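You operate a simulated robot arm through the tools that you are given. There is no shell and no other tool. Be economical: measure what you need, move in short steps, check, and stop when the job is done.

You run a simulated two-armed robot. Do the job below in one go: nothing can be reset, and whatever is moved stays where it is left.

Task
Open the red drawer, fetch the tag puck labelled "21" from the top of the white table and set it inside tray and shut the drawer again. Put the spacer ring on the top of the dispatch bench away on the top of the white table. Put the amber lens on the top of the dispatch bench away on the high shelf of the air bench. Put the bearing marked "57" from the assembly bench top on top of the black case and the bearing marked "35" on top of the orange tin. Put the blue padlock from the assembly bench top on top of the green tin and the red padlock on the top of the high shelf. Switch the stop lever on. Shut the grey drawer. Put the wiping pad on the top of the packing bench away on the top of the grey cabinet. The order is free. Set down upright: wiping pad. The stop lever goes to its stop.

The check looks at the end state, three seconds after you hand in, the way a careful person would. Anything else that was tipped, shoved, dropped, spilled or broken makes it a failure.

Robot
Two 7-joint arms with two-finger parallel grippers on one trunk, on a base that drives. Base frame: it is fixed to the floor where the robot stands at the start and does not move with it; the origin is under the middle of the robot, x ahead of it, y to its left, z up. Lengths are in cm, angles in degrees, forces in N, time in s.
The left shoulder is at the start at [2, 11.3, 112.2], the right one opposite. With the tool pointing down near the work surface each hand reaches from about 24 to 60 cm from the robot's upright axis, wherever it stands, measured 20 degrees to its own side. Places, roughly: amber lens (7x7x7 cm) [10, 670, 90]; bearing [50, 525, 75]; black case (18x8x8 cm) [90, 540, 80]; green tin (9x9x9 cm) [10, 500, 80]; grey drawer [90, 40, 70]; high shelf of the air bench (46x15 cm) [-706, -52, 148]; orange tin (8x8x8 cm) [90, 560, 80]; padlock [50, 525, 75]; red drawer [60, -20, 70]; red drawer tray [70, -20, 70]; spacer ring (6x6x2 cm) [-100, 750, 90]; stop lever [120, 400, 90]; tag puck [-100, 125, 75]; top of the grey cabinet (18x116 cm) [-294, 408, 90]; top of the high shelf (15x98 cm) [-8, 704, 150]; top of the white table [-100, 130, 90]; wiping pad (6x4x5 cm) [-170, 870, 90]. Payload 1.57 kg a hand.
Tool frame (each hand has its own): the origin (TCP) lies between the finger pads and is the grasp point; the fingertips stand 3 cm ahead of it; z points along the fingers, y is the line along which they close. Largest opening 8 cm; finger width 1.7, thickness 1.2; the body of the gripper, 4 by 8.2 cm, starts 8 cm behind the TCP.
Orientation is that of the tool frame in the base frame, as a unit quaternion [x, y, z, w]. With the fingers straight down and closing along the base's y, the tool's x points along the base's -x, its y along +y and its z along -z.

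Tools
- The arms move only by the tool send_rows. It takes "left_increments", "right_increments" or both (then of equal length, played together; a hand with none holds still); each is one flat list of numbers, 7 for each row, row after row: the shift along the tool's x, y, z in units of 300 mm (1.0 is 300 mm), then the turn, a rotation vector about the tool's x, y, z in units of 180 degrees (1.0 is 180 degrees), then the opening, from 0 (shut) to 1 (fully open). In form: [tx, ty, tz, ax, ay, az, hand, tx, ty, tz, ax, ay, az, hand, ...]. A call has 1 to 10 rows; each row is the pose to reach, as a shift and turn from the pose commanded when the call began, along the tool's axes at that moment. A call with a number of a shift or a turn outside -1 to 1 is refused whole. A row lasts 0.2 s, in which the tool goes at most 5 cm and 8.6 degrees; a call with a longer step from one row to the next is refused whole, and so is a gripper value outside its range. Where a pose cannot be reached the arm comes as near as it can. A force on the tool above 40 N (or 10 N above the force at the start of the call, whichever is more), or a blocked arm, ends the call early, and 0.2 s more pass. The fingers move at their own pace (about 4.5 cm/s each) and stop on an object; they squeeze with about 20 N. The grip force told is the motor's: it shows also when the fingers shut on nothing. Time passes only in rows, and 0.2 s behind the last, so rows that repeat a pose let the fingers close. It gives the time, the measured TCP pose, the force on the tool (base axes), the opening and the grip force at its end, in the units of the frame above (readings bear some noise), with the torque about the TCP (base axes, N m) and any sound that the robot's microphone picked up.
- Cameras (640 x 400 px; columns grow to the right, rows downward): "scene" is now at [8.68, 3.37, 123.67]; the picture's right is [0.42, -0.91, 0.00], its down [-0.60, -0.28, -0.75] and it looks along [0.68, 0.31, -0.67] (base axes); focal length 265 px, centre (320, 200). "left" rides on the left gripper at [7.2, 0.7, -12.2] in its tool frame; the picture's right is [-0.09, 1.00, 0.00], its down [-0.84, -0.08, -0.54] and it looks along [-0.54, -0.05, 0.84] (tool axes); focal length 238 px, centre (320, 200). "right" rides on the right gripper at [7.2, -0.7, -12.2] in its tool frame; the picture's right is [0.09, 1.00, 0.00], its down [-0.84, 0.08, -0.54] and it looks along [-0.54, 0.05, 0.84] (tool axes); focal length 238 px, centre (320, 200). There is no depth. A picture from a camera that has moved, and an enlarged one, comes with that camera's place and axes in the base frame and with its lens.
- grab_frame(camera): a new picture of that camera. It takes no simulated time.
- slide_trunk(by): slides the trunk up (or, below 0, down) by that many cm; the arms and the scene camera ride with it, the base frame stays. It gives what a move gives, with no picture.
- roll_base(legs): drives the robot by 1 to 6 legs, each [ahead, left, turn to the left] in cm, cm and degrees, along the robot's own axes; the way and the turn of a leg run together, so that a leg with both is an arc; at most 150 cm and 180 degrees a leg. The arms and the cameras ride along, it lands a little off, and it stops where it bumps. It gives what a move gives.
- turn_head(pan, tilt): turns the head with the scene camera to pan (to the left, within 80 degrees either way) and tilt (down, from -29 to 69), counted from straight ahead of the robot. It gives what a move gives.
- close_up(camera, box): a new picture of the part [left, top, right, bottom] of that camera's present view, enlarged. It takes no simulated time.
- finish_job(): hands the job in; it is judged then, once.

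Go step by step. Nothing tells you exact positions but the pictures and the camera data: compare them with the known pose of the tool, close in by small moves and look again before you grip or let go. The budget is 525 turns and 318 pictures, counting those below and the enlarged ones. Unless the task says otherwise, let go and move clear before handing in.

The tools are called after "Emit:" by a JSON object that holds its "name" and its "arguments". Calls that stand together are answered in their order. send_rows: Moves the arms, as the interface text tells. Its arguments: {"type":"object","properties":{"left_increments":{"type":"array","items":{"type":"number"}},"right_increments":{"type":"array","items":{"type":"number"}}},"required":[]} The other tools are called the same way: slide_trunk (by) slides the trunk up or down; roll_base (legs) drives the base; turn_head (pan, tilt) turns the head that bears the scene camera; grab_frame (camera) takes a picture; close_up (camera, box) takes an enlarged picture of a part of a camera's view; finish_job () hands the job in.

At the start:

```text
clock: 0.0
left_position: [36.86, 34.91, 104.77]
left_ee_rot: [-0.002, 1.0, -0.001, 0.0]
left_wrist_force: [-0.3, 0.5, -0.5]
left_ft_torque: [0.0, 0.0, 0.01]
left_opening: 7.98
left_finger_force: 0.2
right_position: [40.05, 3.04, 98.49]
right_ee_rot: [0.0, 1.0, 0.001, 0.0]
right_wrist_force: [0.8, -0.1, -0.3]
right_ft_torque: [0.02, 0.03, 0.01]
right_opening: 8.02
right_finger_force: 0.0
trunk travel left (down, up): [-17.5, 39.5]
robot x, y, heading: [0.06, -0.26, 0.1]
head pan, tilt: [24.9, 41.7]
```

scene: 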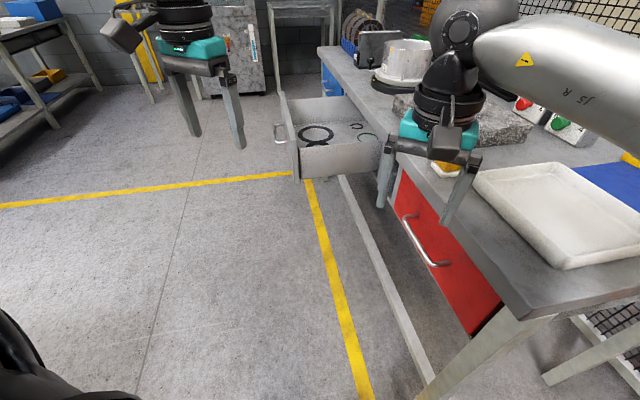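
right: 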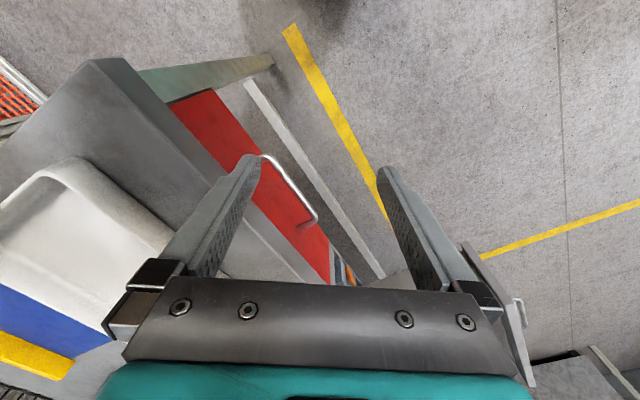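
left: 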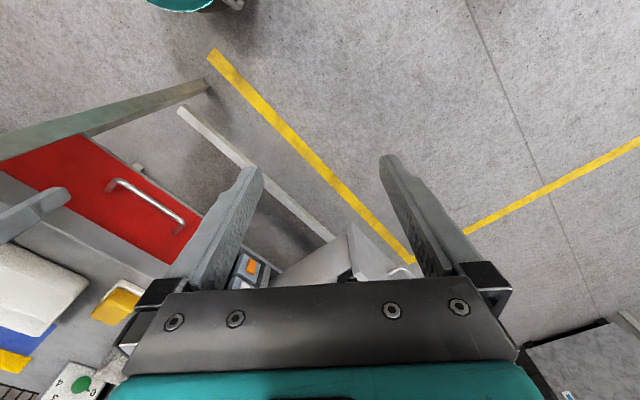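

I see the open grey drawer ahead-left and the closed red drawer ahead-right, on one bench that stands rotated to me. I will look around with the head first.

Emit:
{"name": "turn_head", "arguments": {"pan": 0, "tilt": 35}}

Emit:
{"name": "grab_frame", "arguments": {"camera": "scene"}}

Emit:
{"name": "turn_head", "arguments": {"pan": 75, "tilt": 15}}

Emit:
{"name": "grab_frame", "arguments": {"camera": "scene"}}

```text
clock: 0.9
left_position: [36.74, 34.79, 104.82]
left_ee_rot: [-0.001, 1.0, 0.001, 0.0]
left_wrist_force: [0.3, -0.1, -0.7]
left_ft_torque: [0.01, 0.0, 0.02]
left_opening: 8.0
left_finger_force: 0.1
right_position: [39.9, 3.1, 98.55]
right_ee_rot: [0.0, 1.0, 0.0, 0.0]
right_wrist_force: [-0.2, -0.1, 0.5]
right_ft_torque: [0.0, 0.01, -0.01]
right_opening: 8.01
right_finger_force: 0.2
trunk travel left (down, up): [-17.5, 39.5]
robot x, y, heading: [-0.09, -0.05, 0.0]
head pan, tilt: [0.0, 35.0]
```

```text
314 pictures are left
camera scene: at [9.89, -0.14, 124.68], right [0.0, -1.0, 0.0], down [-0.57, 0.0, -0.82], along [0.82, 0.0, -0.57], focal length 265 px, centre (320, 200)
```

scene: 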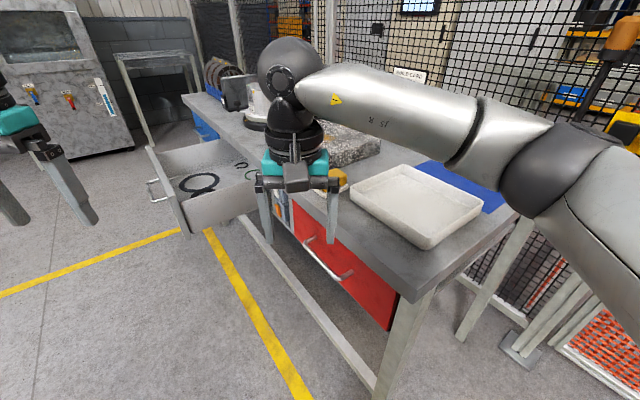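

```text
clock: 2.4
left_position: [36.71, 34.89, 104.71]
left_ee_rot: [-0.001, 1.0, 0.001, 0.0]
left_wrist_force: [-0.5, -0.6, 0.0]
left_ft_torque: [0.01, -0.02, 0.02]
left_opening: 7.98
left_finger_force: 0.1
right_position: [39.94, 3.05, 98.43]
right_ee_rot: [0.0, 1.0, 0.0, -0.001]
right_wrist_force: [0.6, -0.2, -0.8]
right_ft_torque: [-0.05, -0.01, 0.0]
right_opening: 7.99
right_finger_force: 0.2
trunk travel left (down, up): [-17.5, 39.5]
robot x, y, heading: [-0.05, -0.11, 0.1]
head pan, tilt: [75.0, 15.0]
```

```text
313 pictures are left
camera scene: at [3.5, 8.87, 127.88], right [0.97, -0.26, 0.0], down [-0.07, -0.25, -0.97], along [0.25, 0.93, -0.26], focal length 265 px, centre (320, 200)
```

scene: 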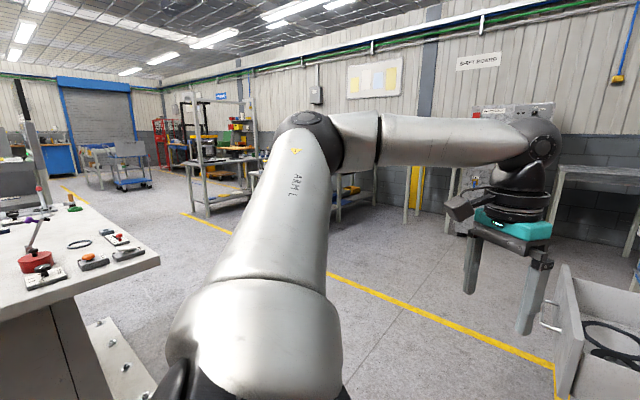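

The bench runs at about 36° to my x axis, red handle near (51,-1,80), the grey drawer pulled out with its handle near (80,51,80). I'll drive to stand square in front of both drawers, keeping well clear.

Emit:
{"name": "roll_base", "arguments": {"legs": [[0, 56, 0], [0, 0, -54], [15, 34, 0]]}}

Emit:
{"name": "turn_head", "arguments": {"pan": 0, "tilt": 45}}

Emit:
{"name": "grab_frame", "arguments": {"camera": "scene"}}

Emit:
{"name": "grab_frame", "arguments": {"camera": "left"}}

Emit:
{"name": "grab_frame", "arguments": {"camera": "right"}}

```text
clock: 10.0
left_position: [86.86, 55.01, 104.77]
left_ee_rot: [0.454, 0.891, 0.0, 0.001]
left_wrist_force: [-0.1, 0.0, 0.0]
left_ft_torque: [0.01, 0.01, 0.02]
left_opening: 8.01
left_finger_force: 0.0
right_position: [62.92, 33.73, 98.52]
right_ee_rot: [0.454, 0.891, 0.0, -0.001]
right_wrist_force: [0.6, 0.1, 0.1]
right_ft_torque: [0.0, 0.03, 0.02]
right_opening: 8.01
right_finger_force: 0.2
trunk travel left (down, up): [-17.5, 39.5]
robot x, y, heading: [36.94, 64.14, -54.1]
head pan, tilt: [75.0, 15.0]
```

```text
clock: 11.4
left_position: [86.87, 54.99, 104.73]
left_ee_rot: [0.454, 0.891, 0.0, -0.001]
left_wrist_force: [0.4, 0.1, 0.6]
left_ft_torque: [0.02, 0.0, 0.06]
left_opening: 7.99
left_finger_force: 0.1
right_position: [62.9, 33.79, 98.54]
right_ee_rot: [0.454, 0.891, 0.0, 0.0]
right_wrist_force: [0.1, -0.2, 0.1]
right_ft_torque: [-0.01, 0.01, 0.0]
right_opening: 8.0
right_finger_force: 0.0
trunk travel left (down, up): [-17.5, 39.5]
robot x, y, heading: [36.87, 64.25, -54.0]
head pan, tilt: [0.0, 45.0]
```

```text
312 pictures are left
camera scene: at [42.46, 56.8, 123.2], right [-0.81, -0.59, 0.0], down [-0.42, 0.57, -0.71], along [0.42, -0.57, -0.71], focal length 265 px, centre (320, 200)
```

scene: 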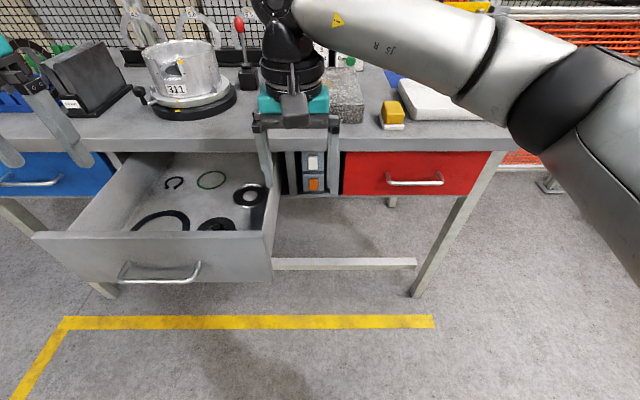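

```text
311 pictures are left
camera left: at [83.13, 61.31, 117.01], right [0.86, 0.51, 0.0], down [0.43, -0.72, 0.54], along [0.28, -0.47, -0.84], focal length 238 px, centre (320, 200)
```

left: 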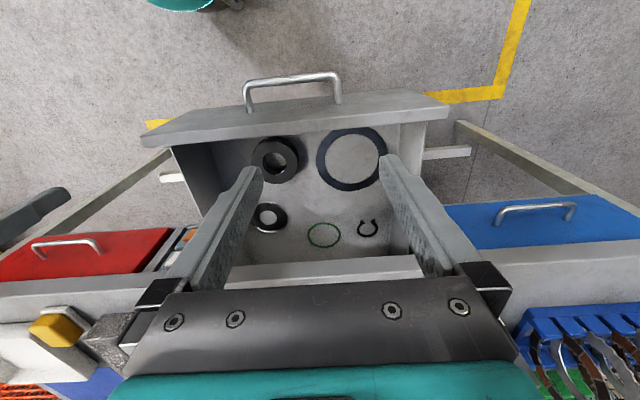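

```text
310 pictures are left
camera right: at [58.06, 39.09, 110.69], right [0.75, 0.66, 0.0], down [0.55, -0.63, 0.54], along [0.36, -0.41, -0.84], focal length 238 px, centre (320, 200)
```

right: 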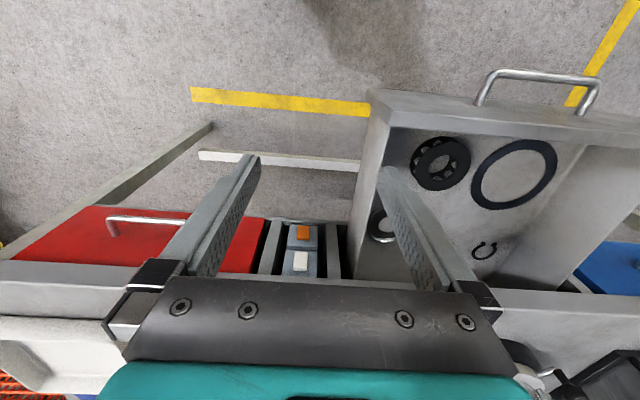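

The grey handle is about 35 cm ahead, 31 cm left, z ≈ 76.5 in the robot's frame, and the red handle about 62 ahead, 25 right. I'll bring the closed left fingers down just in front of the grey handle.

Emit:
{"name": "send_rows", "arguments": {"left_increments": [0.133, -0.067, 0, 0, 0, 0, 0, 0.267, -0.133, 0, 0, 0, 0, 0, 0.267, -0.133, 0.16, 0, 0, 0, 0, 0.267, -0.133, 0.32, 0, 0, 0, 0, 0.267, -0.133, 0.48, 0, 0, 0, 0, 0.267, -0.133, 0.64, 0, 0, 0, 0, 0.267, -0.133, 0.8, 0, 0, 0, 0, 0.267, -0.133, 0.933, 0, 0, 0, 0, 0.267, -0.133, 0.933, 0, 0, 0, 0]}}

Emit:
{"name": "grab_frame", "arguments": {"camera": "scene"}}

Emit:
{"name": "grab_frame", "arguments": {"camera": "left"}}

```text
clock: 13.4
left_position: [78.98, 59.06, 76.92]
left_ee_rot: [0.453, 0.891, -0.001, 0.001]
left_wrist_force: [0.9, 0.7, 0.0]
left_ft_torque: [-0.01, 0.0, 0.0]
left_opening: 0.02
left_finger_force: 19.6
right_position: [62.96, 33.74, 98.43]
right_ee_rot: [0.455, 0.891, 0.0, 0.0]
right_wrist_force: [-1.4, 0.2, -0.5]
right_ft_torque: [-0.01, -0.01, -0.02]
right_opening: 8.01
right_finger_force: 0.1
trunk travel left (down, up): [-17.5, 39.5]
robot x, y, heading: [36.82, 64.45, -54.2]
head pan, tilt: [0.0, 45.0]
```

```text
309 pictures are left
camera scene: at [42.45, 56.79, 123.2], right [-0.81, -0.59, 0.0], down [-0.41, 0.57, -0.71], along [0.41, -0.57, -0.71], focal length 265 px, centre (320, 200)
```

scene: 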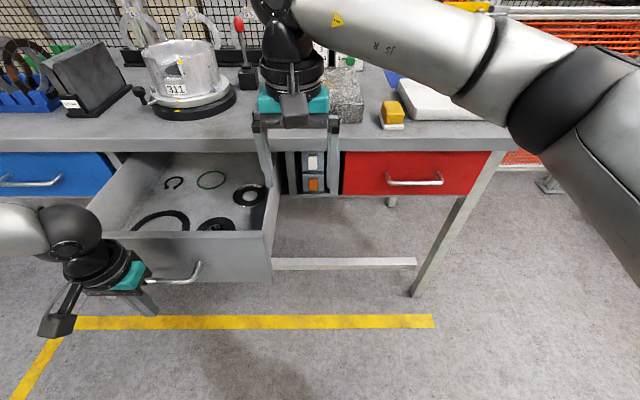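

```text
308 pictures are left
camera left: at [75.19, 65.3, 89.01], right [0.86, 0.51, 0.0], down [0.43, -0.72, 0.54], along [0.28, -0.47, -0.84], focal length 238 px, centre (320, 200)
```

left: 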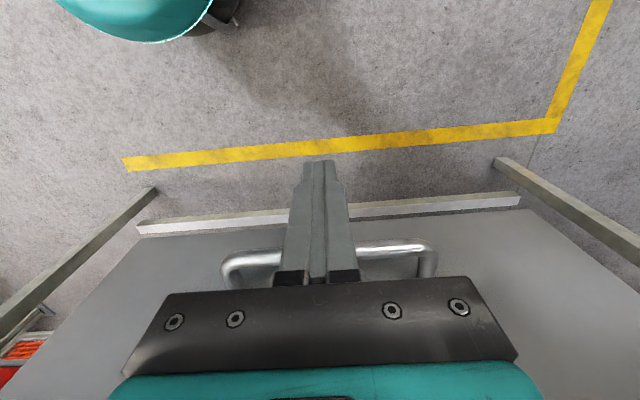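

Fingers stand about 5 cm in front of the grey handle at the right height. I push forward with the arm in small steps.

Emit:
{"name": "send_rows", "arguments": {"left_increments": [-0.06, 0, 0, 0, 0, 0, 0, -0.12, 0, 0, 0, 0, 0, 0, -0.18, 0, 0, 0, 0, 0, 0, -0.24, 0, 0, 0, 0, 0, 0, -0.3, 0, 0, 0, 0, 0, 0, -0.36, 0, 0, 0, 0, 0, 0, -0.42, 0, 0, 0, 0, 0, 0, -0.48, 0, 0, 0, 0, 0, 0, -0.54, 0, 0, 0, 0, 0, 0, -0.6, 0, 0, 0, 0, 0, 0]}}

Emit:
{"name": "grab_frame", "arguments": {"camera": "scene"}}

```text
clock: 15.7
left_position: [88.04, 46.55, 79.0]
left_ee_rot: [0.455, 0.891, -0.002, 0.002]
left_wrist_force: [-0.1, -0.9, 0.3]
left_ft_torque: [0.02, 0.0, 0.01]
left_opening: 0.02
left_finger_force: 19.9
left hand out of reach, approached as far as the arm can: row 8, 9, 10
right_position: [62.95, 33.72, 98.45]
right_ee_rot: [0.455, 0.891, 0.0, -0.001]
right_wrist_force: [0.4, -0.3, -0.2]
right_ft_torque: [0.02, 0.02, -0.01]
right_opening: 8.0
right_finger_force: 0.0
trunk travel left (down, up): [-17.5, 39.5]
robot x, y, heading: [36.96, 64.19, -53.9]
head pan, tilt: [0.0, 45.0]
```

```text
307 pictures are left
camera scene: at [42.46, 56.8, 123.2], right [-0.81, -0.59, 0.0], down [-0.41, 0.57, -0.71], along [0.41, -0.57, -0.71], focal length 265 px, centre (320, 200)
```

scene: 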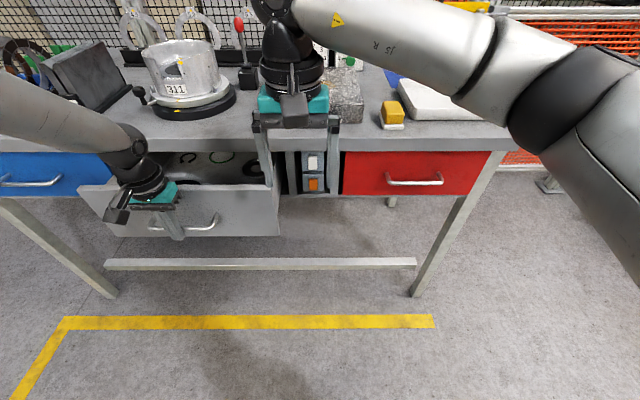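

The drawer is half shut; the arm is at full reach, so I drive the base ahead to continue.

Emit:
{"name": "roll_base", "arguments": {"legs": [[13, 0, 0]]}}

Emit:
{"name": "grab_frame", "arguments": {"camera": "scene"}}

```text
clock: 16.9
left_position: [95.67, 36.13, 78.93]
left_ee_rot: [0.455, 0.89, -0.001, 0.001]
left_wrist_force: [0.0, -1.2, 0.3]
left_ft_torque: [-0.01, -0.01, 0.0]
left_opening: 0.01
left_finger_force: 20.3
right_position: [70.52, 23.33, 98.42]
right_ee_rot: [0.455, 0.891, 0.0, 0.0]
right_wrist_force: [0.6, -0.9, -0.5]
right_ft_torque: [-0.01, 0.04, -0.02]
right_opening: 8.01
right_finger_force: 0.1
trunk travel left (down, up): [-17.5, 39.5]
robot x, y, heading: [44.89, 53.45, -54.1]
head pan, tilt: [0.0, 45.0]
```

```text
306 pictures are left
camera scene: at [50.03, 46.34, 123.19], right [-0.81, -0.59, 0.0], down [-0.41, 0.57, -0.71], along [0.41, -0.57, -0.71], focal length 265 px, centre (320, 200)
```

scene: 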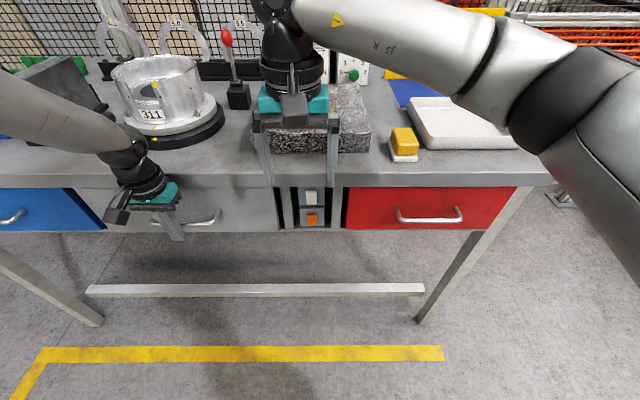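

It's almost flush. I retract the left hand slightly, drive ahead, then finish the push with the force-limited arm.

Emit:
{"name": "send_rows", "arguments": {"left_increments": [0.1, 0, 0.05, 0, 0, 0, 0, 0.2, 0, 0.07, 0, 0, 0, 0]}}

Emit:
{"name": "roll_base", "arguments": {"legs": [[5, 0, 0]]}}

Emit:
{"name": "grab_frame", "arguments": {"camera": "left"}}

```text
clock: 17.5
left_position: [91.93, 40.93, 76.84]
left_ee_rot: [0.454, 0.891, 0.0, 0.001]
left_wrist_force: [0.7, -0.3, -0.2]
left_ft_torque: [0.02, -0.01, -0.03]
left_opening: 0.01
left_finger_force: 19.9
right_position: [70.41, 23.24, 98.48]
right_ee_rot: [0.455, 0.891, 0.0, 0.0]
right_wrist_force: [-0.3, 1.5, 0.6]
right_ft_torque: [0.03, 0.02, 0.01]
right_opening: 8.01
right_finger_force: 0.0
trunk travel left (down, up): [-17.5, 39.5]
robot x, y, heading: [44.45, 53.64, -54.2]
head pan, tilt: [0.0, 45.0]
```

```text
clock: 18.5
left_position: [94.99, 36.85, 76.68]
left_ee_rot: [0.454, 0.891, 0.0, 0.001]
left_wrist_force: [0.5, 0.3, -0.6]
left_ft_torque: [0.01, 0.0, -0.03]
left_opening: 0.02
left_finger_force: 19.7
right_position: [73.49, 19.25, 98.39]
right_ee_rot: [0.455, 0.89, 0.0, 0.0]
right_wrist_force: [0.3, -0.3, -0.4]
right_ft_torque: [0.0, 0.02, 0.01]
right_opening: 8.0
right_finger_force: 0.1
trunk travel left (down, up): [-17.5, 39.5]
robot x, y, heading: [47.7, 50.11, -54.1]
head pan, tilt: [0.0, 45.0]
```

```text
305 pictures are left
camera left: at [91.3, 43.16, 88.97], right [0.86, 0.51, 0.0], down [0.43, -0.72, 0.54], along [0.28, -0.47, -0.84], focal length 238 px, centre (320, 200)
```

left: 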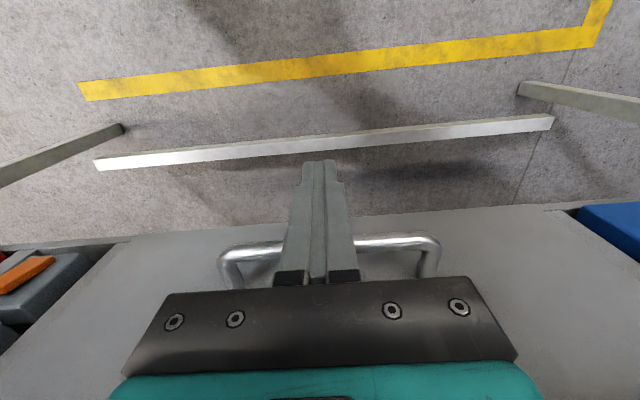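

The handle is about 4 cm ahead of the fingers again. I push until it stops.

Emit:
{"name": "send_rows", "arguments": {"left_increments": [-0.04, 0, 0, 0, 0, 0, 0, -0.08, 0, 0, 0, 0, 0, 0, -0.12, 0, 0, 0, 0, 0, 0, -0.15, 0, 0, 0, 0, 0, 0, -0.18, 0, 0, 0, 0, 0, 0, -0.21, 0, 0, 0, 0, 0, 0, -0.24, 0, 0, 0, 0, 0, 0]}}

Emit:
{"name": "grab_frame", "arguments": {"camera": "scene"}}

Emit:
{"name": "grab_frame", "arguments": {"camera": "left"}}

```text
clock: 19.3
left_position: [96.04, 35.21, 76.55]
left_ee_rot: [0.453, 0.891, 0.005, -0.012]
left_wrist_force: [-12.8, 11.5, 3.9]
left_ft_torque: [-1.46, -1.7, 0.01]
left_opening: 0.0
left_finger_force: 20.2
left hand out of reach, approached as far as the arm can: row 4
right_position: [73.43, 19.41, 98.68]
right_ee_rot: [0.454, 0.891, 0.0, 0.001]
right_wrist_force: [0.9, 0.5, 0.9]
right_ft_torque: [-0.01, 0.01, 0.0]
right_opening: 8.0
right_finger_force: 0.0
trunk travel left (down, up): [-17.5, 39.5]
robot x, y, heading: [47.48, 49.69, -54.1]
head pan, tilt: [0.0, 45.0]
stopped in row 4 (left hand): the force on the tool passed its limit at 49 N (the readings are from after the stop); the commanded pose is now the measured one
```

```text
304 pictures are left
camera scene: at [52.74, 42.51, 123.22], right [-0.81, -0.59, 0.0], down [-0.41, 0.57, -0.71], along [0.42, -0.57, -0.71], focal length 265 px, centre (320, 200)
```

scene: 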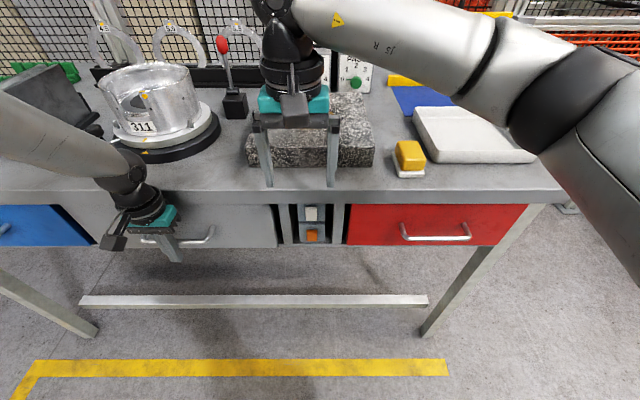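

```text
303 pictures are left
camera left: at [92.6, 41.31, 88.95], right [0.86, 0.51, 0.0], down [0.44, -0.73, 0.52], along [0.26, -0.45, -0.85], focal length 238 px, centre (320, 200)
```

left: 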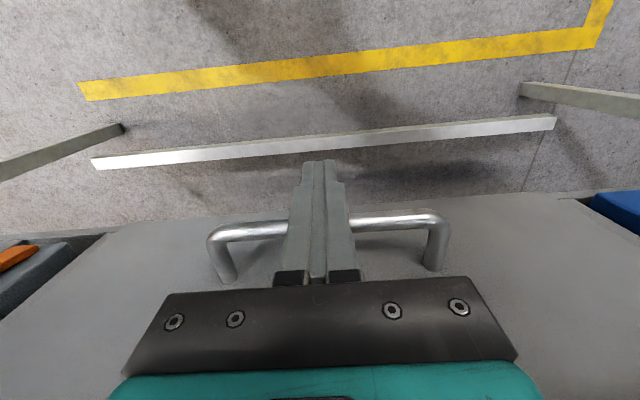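

The grey drawer is shut (fronts align, push ended at the stop). Now I withdraw the left hand and back off, to swing the right hand into a horizontal grasp for the red handle.

Emit:
{"name": "send_rows", "arguments": {"left_increments": [0.15, 0, 0, 0, 0, 0, 0, 0.3, 0, 0, 0, 0, 0, 0, 0.3, 0, -0.16, 0, 0, 0, 0, 0.3, 0, -0.32, 0, 0, 0, 0, 0.3, 0, -0.48, 0, 0, 0, 0, 0.3, 0, -0.64, 0, 0, 0, 0, 0.3, 0, -0.8, 0, 0, 0, 0, 0.3, 0, -0.9, 0, 0, 0, 0]}}

Emit:
{"name": "roll_base", "arguments": {"legs": [[-17, 0, 0]]}}

Emit:
{"name": "send_rows", "arguments": {"right_increments": [0, -0.09, 0.07, -0.026, -0.026, 0.026, 1, 0, -0.18, 0.14, -0.052, -0.052, 0.052, 1, 0, -0.27, 0.21, -0.078, -0.078, 0.078, 1, 0, -0.36, 0.28, -0.104, -0.104, 0.104, 1, 0, -0.45, 0.35, -0.13, -0.13, 0.13, 1, 0, -0.54, 0.42, -0.156, -0.156, 0.156, 1, 0, -0.63, 0.49, -0.182, -0.182, 0.182, 1, 0, -0.72, 0.56, -0.208, -0.208, 0.208, 1, 0, -0.81, 0.63, -0.234, -0.234, 0.234, 1, 0, -0.9, 0.7, -0.26, -0.26, 0.26, 1]}}

Emit:
{"name": "grab_frame", "arguments": {"camera": "scene"}}

```text
clock: 21.1
left_position: [91.41, 41.99, 103.55]
left_ee_rot: [0.453, 0.891, 0.003, -0.01]
left_wrist_force: [0.7, 0.6, -0.4]
left_ft_torque: [0.02, -0.02, 0.0]
left_opening: 0.0
left_finger_force: 20.2
right_position: [73.55, 19.35, 98.51]
right_ee_rot: [0.455, 0.89, 0.0, 0.0]
right_wrist_force: [0.0, -0.5, 0.0]
right_ft_torque: [-0.02, -0.02, 0.02]
right_opening: 7.99
right_finger_force: 0.0
trunk travel left (down, up): [-17.5, 39.5]
robot x, y, heading: [47.27, 49.61, -54.1]
head pan, tilt: [0.0, 45.0]
```

```text
clock: 22.5
left_position: [81.55, 55.55, 103.55]
left_ee_rot: [0.453, 0.891, 0.004, -0.009]
left_wrist_force: [-0.4, -0.9, 0.6]
left_ft_torque: [0.01, -0.02, 0.03]
left_opening: 0.0
left_finger_force: 20.0
right_position: [63.49, 33.02, 98.52]
right_ee_rot: [0.454, 0.891, 0.001, 0.0]
right_wrist_force: [-0.2, -0.4, 0.6]
right_ft_torque: [-0.02, -0.02, -0.02]
right_opening: 7.99
right_finger_force: 0.1
trunk travel left (down, up): [-17.5, 39.5]
robot x, y, heading: [37.39, 63.14, -54.1]
head pan, tilt: [0.0, 45.0]
```

```text
clock: 24.7
left_position: [81.51, 55.54, 103.63]
left_ee_rot: [0.453, 0.892, 0.004, -0.008]
left_wrist_force: [0.6, -0.4, 0.0]
left_ft_torque: [0.0, 0.0, -0.03]
left_opening: 0.01
left_finger_force: 20.2
right_position: [41.5, 16.91, 77.61]
right_ee_rot: [0.678, 0.507, 0.164, 0.506]
right_wrist_force: [-0.1, -0.1, -0.9]
right_ft_torque: [0.04, 0.0, 0.05]
right_opening: 8.0
right_finger_force: 0.0
trunk travel left (down, up): [-17.5, 39.5]
robot x, y, heading: [37.72, 63.46, -53.9]
head pan, tilt: [0.0, 45.0]
```

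```text
302 pictures are left
camera scene: at [42.96, 56.08, 123.2], right [-0.81, -0.59, 0.0], down [-0.42, 0.57, -0.71], along [0.42, -0.57, -0.71], focal length 265 px, centre (320, 200)
```

scene: 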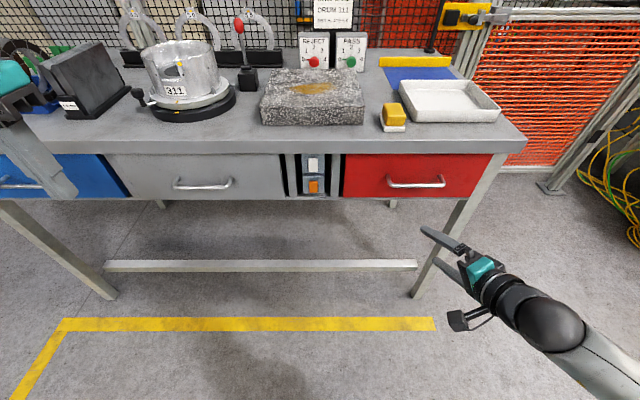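

Orientation is two thirds there. I finish the turn so the fingers point at the drawer with the closing line vertical.

Emit:
{"name": "send_rows", "arguments": {"right_increments": [0, 0, 0, -0.025, -0.025, 0.025, 1, 0, 0, 0, -0.05, -0.05, 0.05, 1, 0, 0, 0, -0.075, -0.075, 0.075, 1, 0, 0, 0, -0.1, -0.1, 0.1, 1, 0, 0, 0, -0.125, -0.125, 0.125, 1]}}

Emit:
{"name": "grab_frame", "arguments": {"camera": "right"}}

Emit:
{"name": "grab_frame", "arguments": {"camera": "scene"}}

```text
clock: 25.9
left_position: [81.58, 55.43, 103.53]
left_ee_rot: [0.453, 0.891, 0.005, -0.008]
left_wrist_force: [-0.7, -0.1, 0.9]
left_ft_torque: [0.0, -0.02, -0.03]
left_opening: 0.0
left_finger_force: 19.6
right_position: [41.63, 17.11, 77.49]
right_ee_rot: [0.672, 0.217, 0.218, 0.674]
right_wrist_force: [-0.1, -0.4, -0.2]
right_ft_torque: [-0.04, -0.04, 0.01]
right_opening: 8.0
right_finger_force: 0.1
trunk travel left (down, up): [-17.5, 39.5]
robot x, y, heading: [37.45, 63.6, -54.3]
head pan, tilt: [0.0, 45.0]
```

```text
301 pictures are left
camera right: at [40.17, 31.17, 76.86], right [0.07, 0.05, 1.0], down [-1.0, -0.05, 0.08], along [0.05, -1.0, 0.05], focal length 238 px, centre (320, 200)
```

right: 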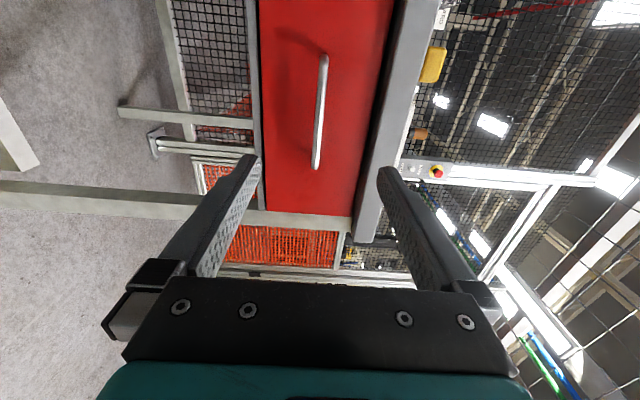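

```text
300 pictures are left
camera scene: at [42.99, 56.04, 123.2], right [-0.81, -0.59, 0.0], down [-0.42, 0.57, -0.71], along [0.42, -0.57, -0.71], focal length 265 px, centre (320, 200)
```

scene: 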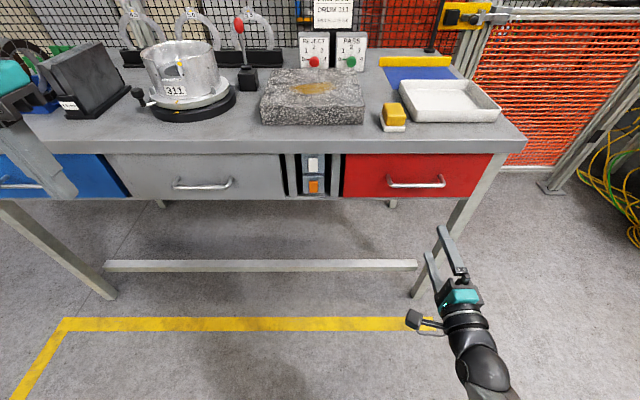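

The fingers point squarely at the handle at matching height, 22 cm short. I drive ahead 14 and look again.

Emit:
{"name": "roll_base", "arguments": {"legs": [[14, 0, 0]]}}

Emit:
{"name": "grab_frame", "arguments": {"camera": "right"}}

Emit:
{"name": "grab_frame", "arguments": {"camera": "scene"}}

```text
clock: 27.3
left_position: [89.69, 44.21, 103.65]
left_ee_rot: [0.454, 0.891, 0.004, -0.009]
left_wrist_force: [0.5, -0.6, -0.2]
left_ft_torque: [0.03, -0.02, 0.0]
left_opening: 0.01
left_finger_force: 19.8
right_position: [49.75, 6.04, 77.52]
right_ee_rot: [0.673, 0.217, 0.218, 0.673]
right_wrist_force: [-0.8, 0.1, 0.2]
right_ft_torque: [0.02, 0.0, -0.01]
right_opening: 7.99
right_finger_force: 0.0
trunk travel left (down, up): [-17.5, 39.5]
robot x, y, heading: [45.5, 52.36, -54.2]
head pan, tilt: [0.0, 45.0]
```

```text
299 pictures are left
camera right: at [48.32, 19.91, 76.84], right [0.07, 0.05, 1.0], down [-1.0, -0.05, 0.08], along [0.06, -1.0, 0.05], focal length 238 px, centre (320, 200)
```

right: 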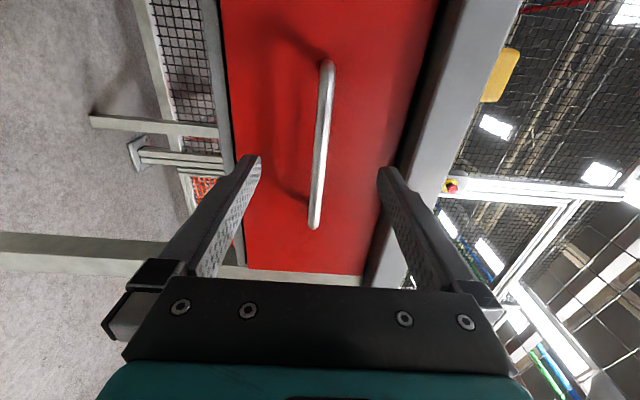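

```text
298 pictures are left
camera scene: at [51.16, 44.76, 123.19], right [-0.81, -0.59, 0.0], down [-0.42, 0.57, -0.71], along [0.42, -0.57, -0.71], focal length 265 px, centre (320, 200)
```

scene: 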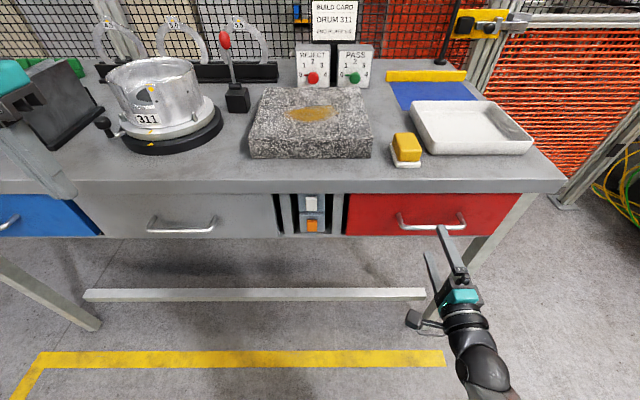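

The handle lies about 8 cm ahead of the TCP, centred between the fingers. I advance 7.5 cm and check.

Emit:
{"name": "send_rows", "arguments": {"right_increments": [0, 0, 0.05, 0, 0, 0, 1, 0, 0, 0.1, 0, 0, 0, 1, 0, 0, 0.15, 0, 0, 0, 1, 0, 0, 0.2, 0, 0, 0, 1, 0, 0, 0.25, 0, 0, 0, 1]}}

Emit:
{"name": "grab_frame", "arguments": {"camera": "right"}}

```text
clock: 28.5
left_position: [89.64, 44.51, 103.61]
left_ee_rot: [0.453, 0.891, 0.004, -0.008]
left_wrist_force: [0.7, -0.5, -0.5]
left_ft_torque: [-0.04, 0.03, 0.01]
left_opening: 0.02
left_finger_force: 20.2
right_position: [53.97, -0.05, 77.51]
right_ee_rot: [0.673, 0.217, 0.218, 0.673]
right_wrist_force: [-10.0, 13.8, 5.3]
right_ft_torque: [0.14, 0.21, 0.17]
right_opening: 8.01
right_finger_force: 0.1
trunk travel left (down, up): [-17.5, 39.5]
robot x, y, heading: [45.5, 52.47, -54.2]
head pan, tilt: [0.0, 45.0]
```

```text
297 pictures are left
camera right: at [52.53, 13.99, 76.87], right [0.07, 0.05, 1.0], down [-1.0, -0.05, 0.08], along [0.06, -1.0, 0.05], focal length 238 px, centre (320, 200)
```

right: 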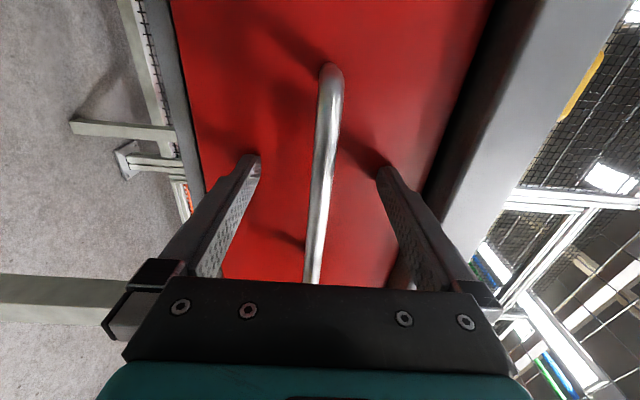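

The tips just touch the front with the bar between them. I back off half a centimetre and close.

Emit:
{"name": "send_rows", "arguments": {"right_increments": [0, 0, -0.02, 0, 0, 0, 1, 0, 0, -0.02, 0, 0, 0, 0, 0, 0, -0.02, 0, 0, 0, 0, 0, 0, -0.02, 0, 0, 0, 0, 0, 0, -0.02, 0, 0, 0, 0, 0, 0, -0.02, 0, 0, 0, 0]}}

```text
clock: 29.9
left_position: [89.75, 44.28, 103.55]
left_ee_rot: [0.453, 0.891, 0.004, -0.009]
left_wrist_force: [0.2, 0.7, 0.1]
left_ft_torque: [0.0, -0.03, 0.01]
left_opening: 0.0
left_finger_force: 20.3
right_position: [53.7, 0.23, 77.42]
right_ee_rot: [0.673, 0.218, 0.218, 0.673]
right_wrist_force: [-0.2, -0.8, 0.2]
right_ft_torque: [0.01, -0.01, 0.08]
right_opening: 1.22
right_finger_force: 22.5
trunk travel left (down, up): [-17.5, 39.5]
robot x, y, heading: [45.48, 52.41, -54.1]
head pan, tilt: [0.0, 45.0]
```

The bar is gripped (1.2 cm). I pull the drawer open by backing the base.

Emit:
{"name": "roll_base", "arguments": {"legs": [[-22, 0, 0]]}}

Emit:
{"name": "grab_frame", "arguments": {"camera": "scene"}}

```text
clock: 31.6
left_position: [76.7, 61.93, 103.52]
left_ee_rot: [0.454, 0.891, 0.004, -0.009]
left_wrist_force: [0.3, -0.2, 0.0]
left_ft_torque: [0.03, 0.0, 0.0]
left_opening: 0.0
left_finger_force: 20.3
right_position: [40.9, 18.05, 77.45]
right_ee_rot: [0.673, 0.217, 0.218, 0.673]
right_wrist_force: [-0.5, -0.4, 1.7]
right_ft_torque: [0.0, 0.02, 0.26]
right_opening: 1.16
right_finger_force: 29.2
trunk travel left (down, up): [-17.5, 39.5]
robot x, y, heading: [33.0, 70.41, -54.0]
head pan, tilt: [0.0, 45.0]
```

```text
296 pictures are left
camera scene: at [38.27, 62.52, 123.2], right [-0.81, -0.59, 0.0], down [-0.41, 0.57, -0.71], along [0.41, -0.57, -0.71], focal length 265 px, centre (320, 200)
```

scene: 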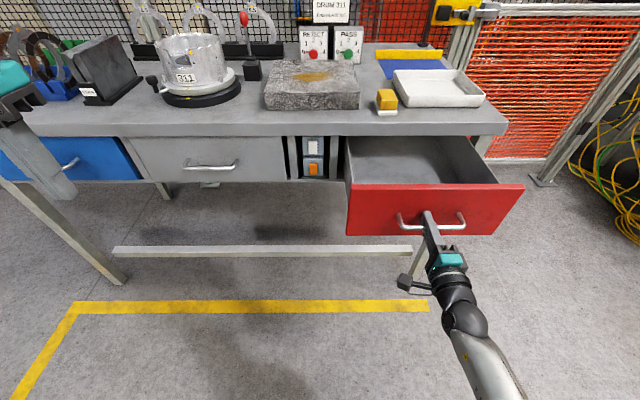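

The drawer is open about 22 cm and empty. I release, back the hand off and raise it, turning it back to pointing down.

Emit:
{"name": "send_rows", "arguments": {"right_increments": [0, 0, 0, 0, 0, 0, 1, 0, 0, 0, 0, 0, 0, 1, 0, 0, -0.16, 0, 0, 0, 1, 0, 0, -0.32, 0, 0, 0, 1, 0, 0.16, -0.32, 0, 0, 0, 1, 0, 0.32, -0.32, 0, 0, 0, 1, 0, 0.48, -0.32, 0, 0, 0, 1, 0, 0.64, -0.32, 0, 0, 0, 1, 0, 0.8, -0.32, 0, 0, 0, 1]}}

Emit:
{"name": "send_rows", "arguments": {"right_increments": [0, 0, 0, 0.027, 0.027, -0.027, 1, 0, 0, 0, 0.054, 0.054, -0.054, 1, 0, 0, 0, 0.081, 0.081, -0.081, 1, 0, 0, 0, 0.108, 0.108, -0.108, 1, 0, 0, 0, 0.135, 0.135, -0.135, 1, 0, 0, 0, 0.162, 0.162, -0.162, 1, 0, 0, 0, 0.189, 0.189, -0.189, 1, 0, 0, 0, 0.216, 0.216, -0.216, 1, 0, 0, 0, 0.243, 0.243, -0.243, 1, 0, 0, 0, 0.27, 0.27, -0.27, 1]}}

Emit:
{"name": "send_rows", "arguments": {"right_increments": [0, 0, 0, 0.027, 0.027, -0.027, 1, 0, 0, 0, 0.054, 0.054, -0.054, 1, 0, 0, 0, 0.081, 0.081, -0.081, 1, 0, 0, 0, 0.108, 0.108, -0.108, 1, 0, 0, 0, 0.115, 0.115, -0.115, 1]}}

Emit:
{"name": "grab_frame", "arguments": {"camera": "scene"}}

```text
clock: 33.5
left_position: [76.89, 61.95, 103.5]
left_ee_rot: [0.454, 0.891, 0.005, -0.009]
left_wrist_force: [0.1, -0.3, -0.4]
left_ft_torque: [-0.02, -0.03, 0.03]
left_opening: 0.0
left_finger_force: 19.7
right_position: [35.87, 22.61, 99.07]
right_ee_rot: [0.672, 0.217, 0.218, 0.673]
right_wrist_force: [0.4, 0.8, -0.2]
right_ft_torque: [0.01, 0.01, 0.02]
right_opening: 7.99
right_finger_force: 0.0
right hand out of reach, approached as far as the arm can: row 8, 9
trunk travel left (down, up): [-17.5, 39.5]
robot x, y, heading: [32.64, 70.08, -54.2]
head pan, tilt: [0.0, 45.0]
```

```text
clock: 35.8
left_position: [76.87, 61.89, 103.38]
left_ee_rot: [0.454, 0.891, 0.004, -0.008]
left_wrist_force: [-0.8, -0.3, -0.9]
left_ft_torque: [0.02, 0.01, -0.02]
left_opening: 0.01
left_finger_force: 20.1
right_position: [36.02, 22.51, 98.81]
right_ee_rot: [0.591, 0.767, 0.077, 0.237]
right_wrist_force: [0.0, -0.3, 0.2]
right_ft_torque: [-0.03, 0.01, 0.0]
right_opening: 7.99
right_finger_force: 0.0
trunk travel left (down, up): [-17.5, 39.5]
robot x, y, heading: [32.87, 70.22, -54.2]
head pan, tilt: [0.0, 45.0]
```

```text
clock: 37.0
left_position: [76.73, 61.91, 103.64]
left_ee_rot: [0.455, 0.891, 0.004, -0.009]
left_wrist_force: [0.6, -0.4, 0.5]
left_ft_torque: [0.01, 0.01, 0.05]
left_opening: 0.0
left_finger_force: 20.3
right_position: [35.87, 22.4, 98.97]
right_ee_rot: [0.456, 0.89, 0.0, -0.001]
right_wrist_force: [-0.3, -0.5, 0.0]
right_ft_torque: [0.01, 0.03, 0.0]
right_opening: 8.0
right_finger_force: 0.1
trunk travel left (down, up): [-17.5, 39.5]
robot x, y, heading: [32.97, 70.25, -54.1]
head pan, tilt: [0.0, 45.0]
```

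```text
295 pictures are left
camera scene: at [38.29, 62.5, 123.2], right [-0.81, -0.59, 0.0], down [-0.41, 0.57, -0.71], along [0.41, -0.57, -0.71], focal length 265 px, centre (320, 200)
```

scene: 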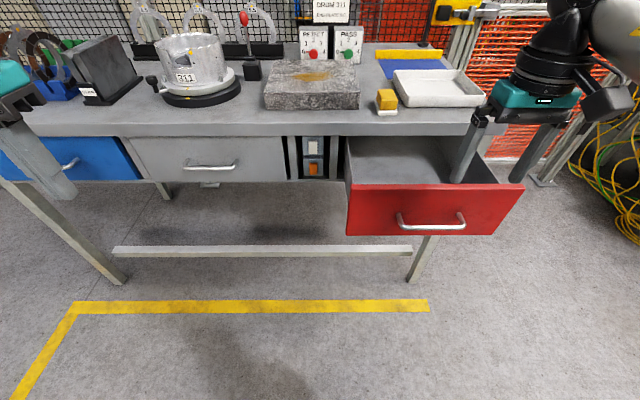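

Both hands are up and clear. I turn around toward the white table and look.

Emit:
{"name": "roll_base", "arguments": {"legs": [[0, 0, -150]]}}

Emit:
{"name": "turn_head", "arguments": {"pan": 0, "tilt": 20}}

Emit:
{"name": "grab_frame", "arguments": {"camera": "scene"}}

```text
clock: 43.4
left_position: [-8.7, 53.03, 103.33]
left_ee_rot: [0.983, -0.183, 0.009, 0.002]
left_wrist_force: [1.4, 0.1, 0.8]
left_ft_torque: [-0.01, 0.03, 0.02]
left_opening: 0.02
left_finger_force: 20.4
right_position: [4.36, 108.31, 98.96]
right_ee_rot: [0.983, -0.184, 0.0, 0.001]
right_wrist_force: [-0.1, -0.4, -0.2]
right_ft_torque: [0.01, -0.01, -0.02]
right_opening: 7.99
right_finger_force: 0.0
trunk travel left (down, up): [-17.5, 39.5]
robot x, y, heading: [32.89, 69.96, 158.7]
head pan, tilt: [0.0, 45.0]
```

```text
clock: 44.3
left_position: [-8.53, 53.04, 103.62]
left_ee_rot: [0.983, -0.183, 0.009, 0.002]
left_wrist_force: [0.6, -0.2, 0.3]
left_ft_torque: [-0.05, 0.0, -0.03]
left_opening: 0.0
left_finger_force: 20.4
right_position: [4.34, 108.39, 98.87]
right_ee_rot: [0.983, -0.185, 0.001, 0.0]
right_wrist_force: [-0.2, -0.6, 0.5]
right_ft_torque: [-0.02, -0.03, -0.01]
right_opening: 8.01
right_finger_force: 0.1
trunk travel left (down, up): [-17.5, 39.5]
robot x, y, heading: [32.84, 70.11, 158.8]
head pan, tilt: [0.0, 20.0]
```

```text
294 pictures are left
camera scene: at [23.32, 73.63, 127.06], right [0.36, 0.93, 0.0], down [0.32, -0.12, -0.94], along [-0.88, 0.34, -0.34], focal length 265 px, centre (320, 200)
```

scene: 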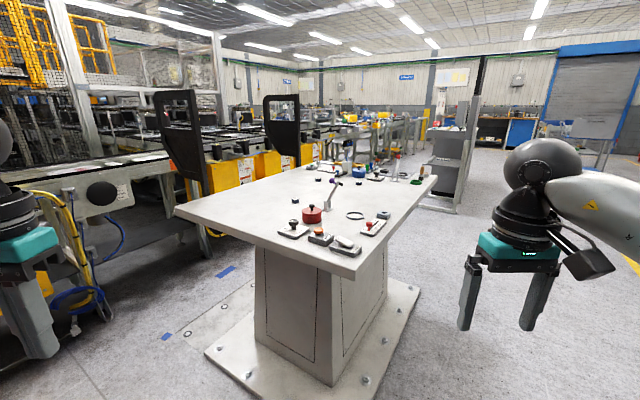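

The white table stands ahead with many small items. I zoom in.

Emit:
{"name": "close_up", "arguments": {"camera": "scene", "box": [170, 140, 450, 280]}}

```text
2.29 times, centred on (310, 210) of scene
camera zoom: at [23.32, 73.63, 127.06], right [0.36, 0.93, 0.0], down [0.32, -0.12, -0.94], along [-0.88, 0.34, -0.34], focal length 605 px, centre (343, 177)
```

zoom: 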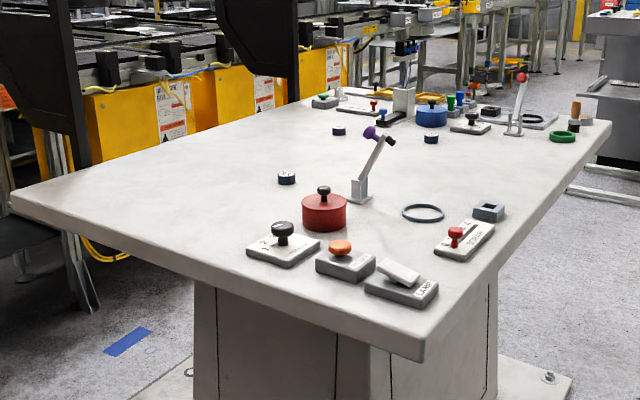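

Three dark pucks stand on the table. I drive closer to read them.

Emit:
{"name": "roll_base", "arguments": {"legs": [[35, 0, 0]]}}

Emit:
{"name": "turn_head", "arguments": {"pan": 0, "tilt": 30}}

Emit:
{"name": "grab_frame", "arguments": {"camera": "scene"}}

```text
clock: 46.6
left_position: [-41.43, 65.52, 103.39]
left_ee_rot: [0.983, -0.182, 0.009, 0.002]
left_wrist_force: [-0.6, 0.1, -0.3]
left_ft_torque: [0.01, -0.01, -0.02]
left_opening: 0.01
left_finger_force: 20.1
right_position: [-28.59, 121.01, 99.04]
right_ee_rot: [0.983, -0.183, -0.001, 0.0]
right_wrist_force: [0.6, -0.7, 0.4]
right_ft_torque: [-0.04, 0.0, 0.0]
right_opening: 8.0
right_finger_force: 0.1
trunk travel left (down, up): [-17.5, 39.5]
robot x, y, heading: [-0.06, 82.57, 158.8]
head pan, tilt: [0.0, 20.0]
```

```text
clock: 47.3
left_position: [-41.26, 65.57, 103.57]
left_ee_rot: [0.983, -0.181, 0.009, 0.001]
left_wrist_force: [-0.4, 0.4, -0.2]
left_ft_torque: [-0.01, 0.0, -0.01]
left_opening: 0.01
left_finger_force: 19.4
right_position: [-28.55, 120.98, 98.9]
right_ee_rot: [0.983, -0.183, 0.0, -0.001]
right_wrist_force: [1.5, -0.3, 0.3]
right_ft_torque: [0.0, 0.01, 0.03]
right_opening: 7.99
right_finger_force: 0.2
trunk travel left (down, up): [-17.5, 39.5]
robot x, y, heading: [0.11, 82.83, 158.8]
head pan, tilt: [0.0, 30.0]
```

```text
292 pictures are left
camera scene: at [-9.33, 86.19, 125.46], right [0.36, 0.93, 0.0], down [0.47, -0.18, -0.87], along [-0.81, 0.31, -0.5], focal length 265 px, centre (320, 200)
```

scene: 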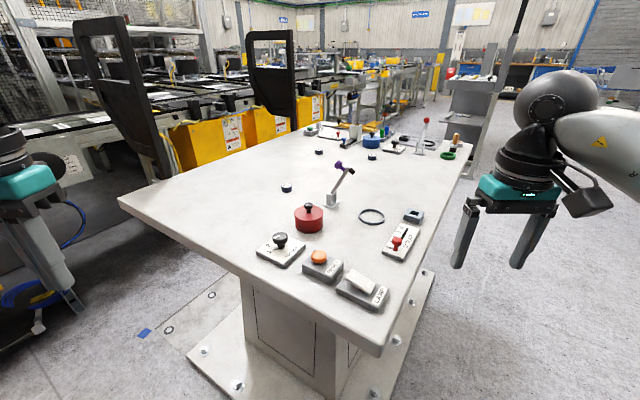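

Table top at z ≈ 83. Pucks near (-87,104), (-118,127), (-102,146). I zoom on each.

Emit:
{"name": "close_up", "arguments": {"camera": "scene", "box": [270, 175, 310, 200]}}

Emit:
{"name": "close_up", "arguments": {"camera": "scene", "box": [305, 135, 385, 185]}}

```text
16.00 times, centred on (290, 188) of scene
camera zoom: at [-9.33, 86.19, 125.46], right [0.36, 0.93, 0.0], down [0.47, -0.18, -0.87], along [-0.81, 0.31, -0.5], focal length 4236 px, centre (800, 400)
```

zoom: 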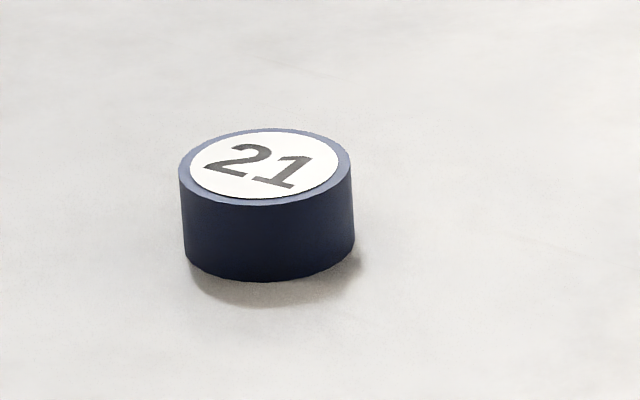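

```text
8.00 times, centred on (345, 160) of scene
camera zoom: at [-9.33, 86.19, 125.46], right [0.36, 0.93, 0.0], down [0.47, -0.18, -0.87], along [-0.81, 0.31, -0.5], focal length 2118 px, centre (120, 520)
```

zoom: 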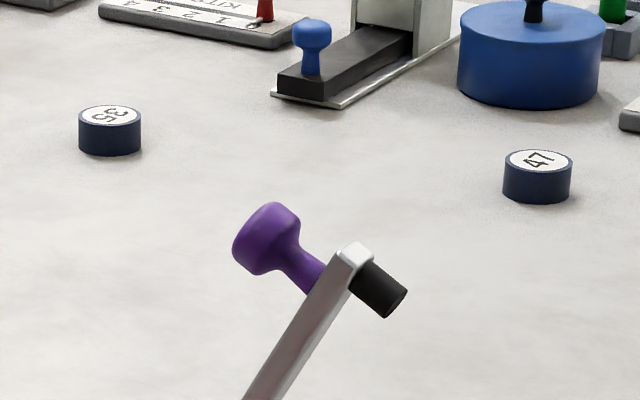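

Puck "21" is the nearest one, at about (-88,104.3), top z ≈ 85, 3.6 cm wide. I look down to see how far my base sticks out, before planning the stand.

Emit:
{"name": "turn_head", "arguments": {"pan": 0, "tilt": 69}}

Emit:
{"name": "grab_frame", "arguments": {"camera": "scene"}}

```text
clock: 48.4
left_position: [-41.39, 65.65, 103.52]
left_ee_rot: [0.983, -0.182, 0.01, 0.002]
left_wrist_force: [-0.2, 0.7, -0.9]
left_ft_torque: [0.03, 0.0, -0.02]
left_opening: 0.02
left_finger_force: 19.9
right_position: [-28.58, 120.98, 98.86]
right_ee_rot: [0.983, -0.183, 0.0, 0.0]
right_wrist_force: [-0.1, -0.6, 0.9]
right_ft_torque: [0.04, 0.02, 0.02]
right_opening: 8.0
right_finger_force: 0.2
trunk travel left (down, up): [-17.5, 39.5]
robot x, y, heading: [0.32, 82.53, 158.9]
head pan, tilt: [0.0, 68.8]
```

```text
289 pictures are left
camera scene: at [-6.11, 84.96, 120.31], right [0.36, 0.93, 0.0], down [0.87, -0.33, -0.36], along [-0.34, 0.13, -0.93], focal length 265 px, centre (320, 200)
```

scene: 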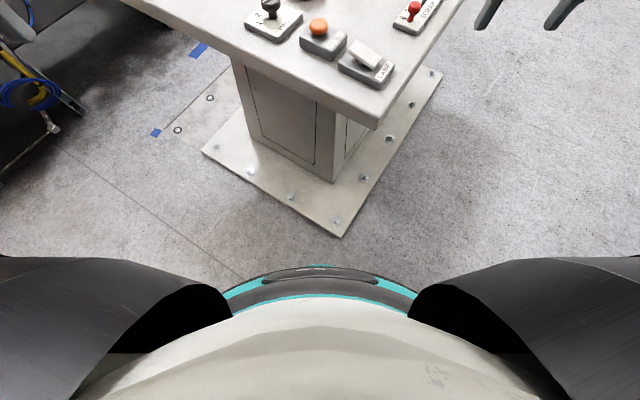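

My base extends about 21 cm. I raise the trunk so the hands clear the levers and drive around to the near side of the table, facing it squarely (heading 125°).

Emit:
{"name": "slide_trunk", "arguments": {"by": 15}}

Emit:
{"name": "roll_base", "arguments": {"legs": [[5.4, 42.3, 0], [0, 0, -33.9], [25, 34, 0]]}}

Emit:
{"name": "turn_head", "arguments": {"pan": -15, "tilt": 50}}

Emit:
{"name": "grab_frame", "arguments": {"camera": "scene"}}

Emit:
{"name": "grab_frame", "arguments": {"camera": "right"}}

```text
clock: 50.1
left_position: [-41.3, 65.55, 118.51]
left_ee_rot: [0.983, -0.181, 0.01, 0.001]
left_wrist_force: [-1.3, 0.1, 0.0]
left_ft_torque: [0.01, 0.0, 0.01]
left_opening: 0.0
left_finger_force: 20.1
right_position: [-28.45, 121.06, 113.86]
right_ee_rot: [0.983, -0.183, 0.001, -0.001]
right_wrist_force: [-0.3, 0.5, -0.2]
right_ft_torque: [0.0, -0.01, 0.0]
right_opening: 8.01
right_finger_force: 0.0
trunk travel left (down, up): [-32.5, 24.5]
robot x, y, heading: [-0.2, 82.68, 159.2]
head pan, tilt: [0.0, 68.8]
```

```text
clock: 56.5
left_position: [-106.11, 55.01, 118.43]
left_ee_rot: [0.887, -0.462, 0.009, 0.005]
left_wrist_force: [0.6, 0.3, -0.4]
left_ft_torque: [0.0, 0.02, 0.03]
left_opening: 0.0
left_finger_force: 20.4
right_position: [-64.36, 93.76, 113.96]
right_ee_rot: [0.885, -0.465, 0.001, 0.0]
right_wrist_force: [-0.6, 0.5, 0.4]
right_ft_torque: [0.01, -0.01, 0.01]
right_opening: 7.99
right_finger_force: 0.0
trunk travel left (down, up): [-32.5, 24.5]
robot x, y, heading: [-62.1, 45.74, 124.9]
head pan, tilt: [0.0, 68.8]
```

```text
clock: 57.4
left_position: [-106.13, 55.04, 118.43]
left_ee_rot: [0.887, -0.462, 0.009, 0.005]
left_wrist_force: [0.0, -0.2, -0.4]
left_ft_torque: [0.02, -0.05, 0.02]
left_opening: 0.0
left_finger_force: 20.3
right_position: [-64.33, 93.74, 114.04]
right_ee_rot: [0.886, -0.464, 0.0, -0.001]
right_wrist_force: [0.3, 0.2, 0.0]
right_ft_torque: [0.02, -0.01, 0.01]
right_opening: 8.02
right_finger_force: 0.1
trunk travel left (down, up): [-32.5, 24.5]
robot x, y, heading: [-62.24, 46.28, 124.9]
head pan, tilt: [-15.0, 50.0]
```

```text
288 pictures are left
camera scene: at [-65.29, 53.97, 137.5], right [0.94, 0.34, 0.0], down [0.26, -0.72, -0.64], along [-0.22, 0.6, -0.77], focal length 265 px, centre (320, 200)
```

scene: 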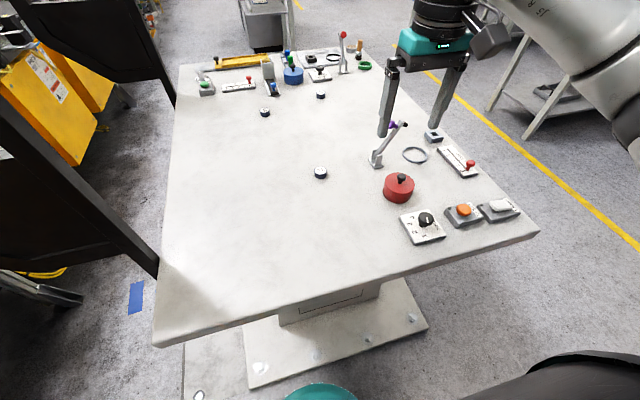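

```text
287 pictures are left
camera right: at [-59.79, 88.1, 126.17], right [-0.77, -0.64, 0.0], down [-0.54, 0.64, 0.54], along [-0.35, 0.42, -0.84], focal length 238 px, centre (320, 200)
```

right: 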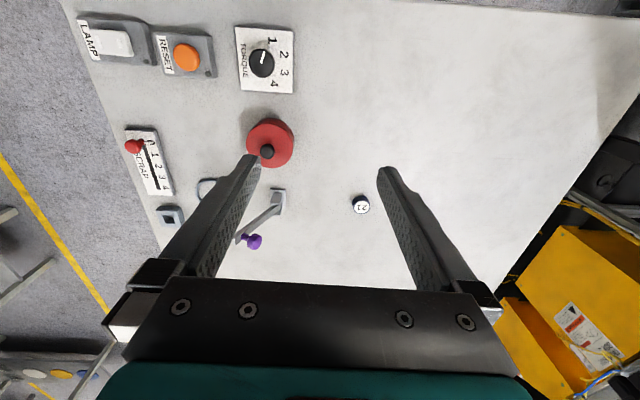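

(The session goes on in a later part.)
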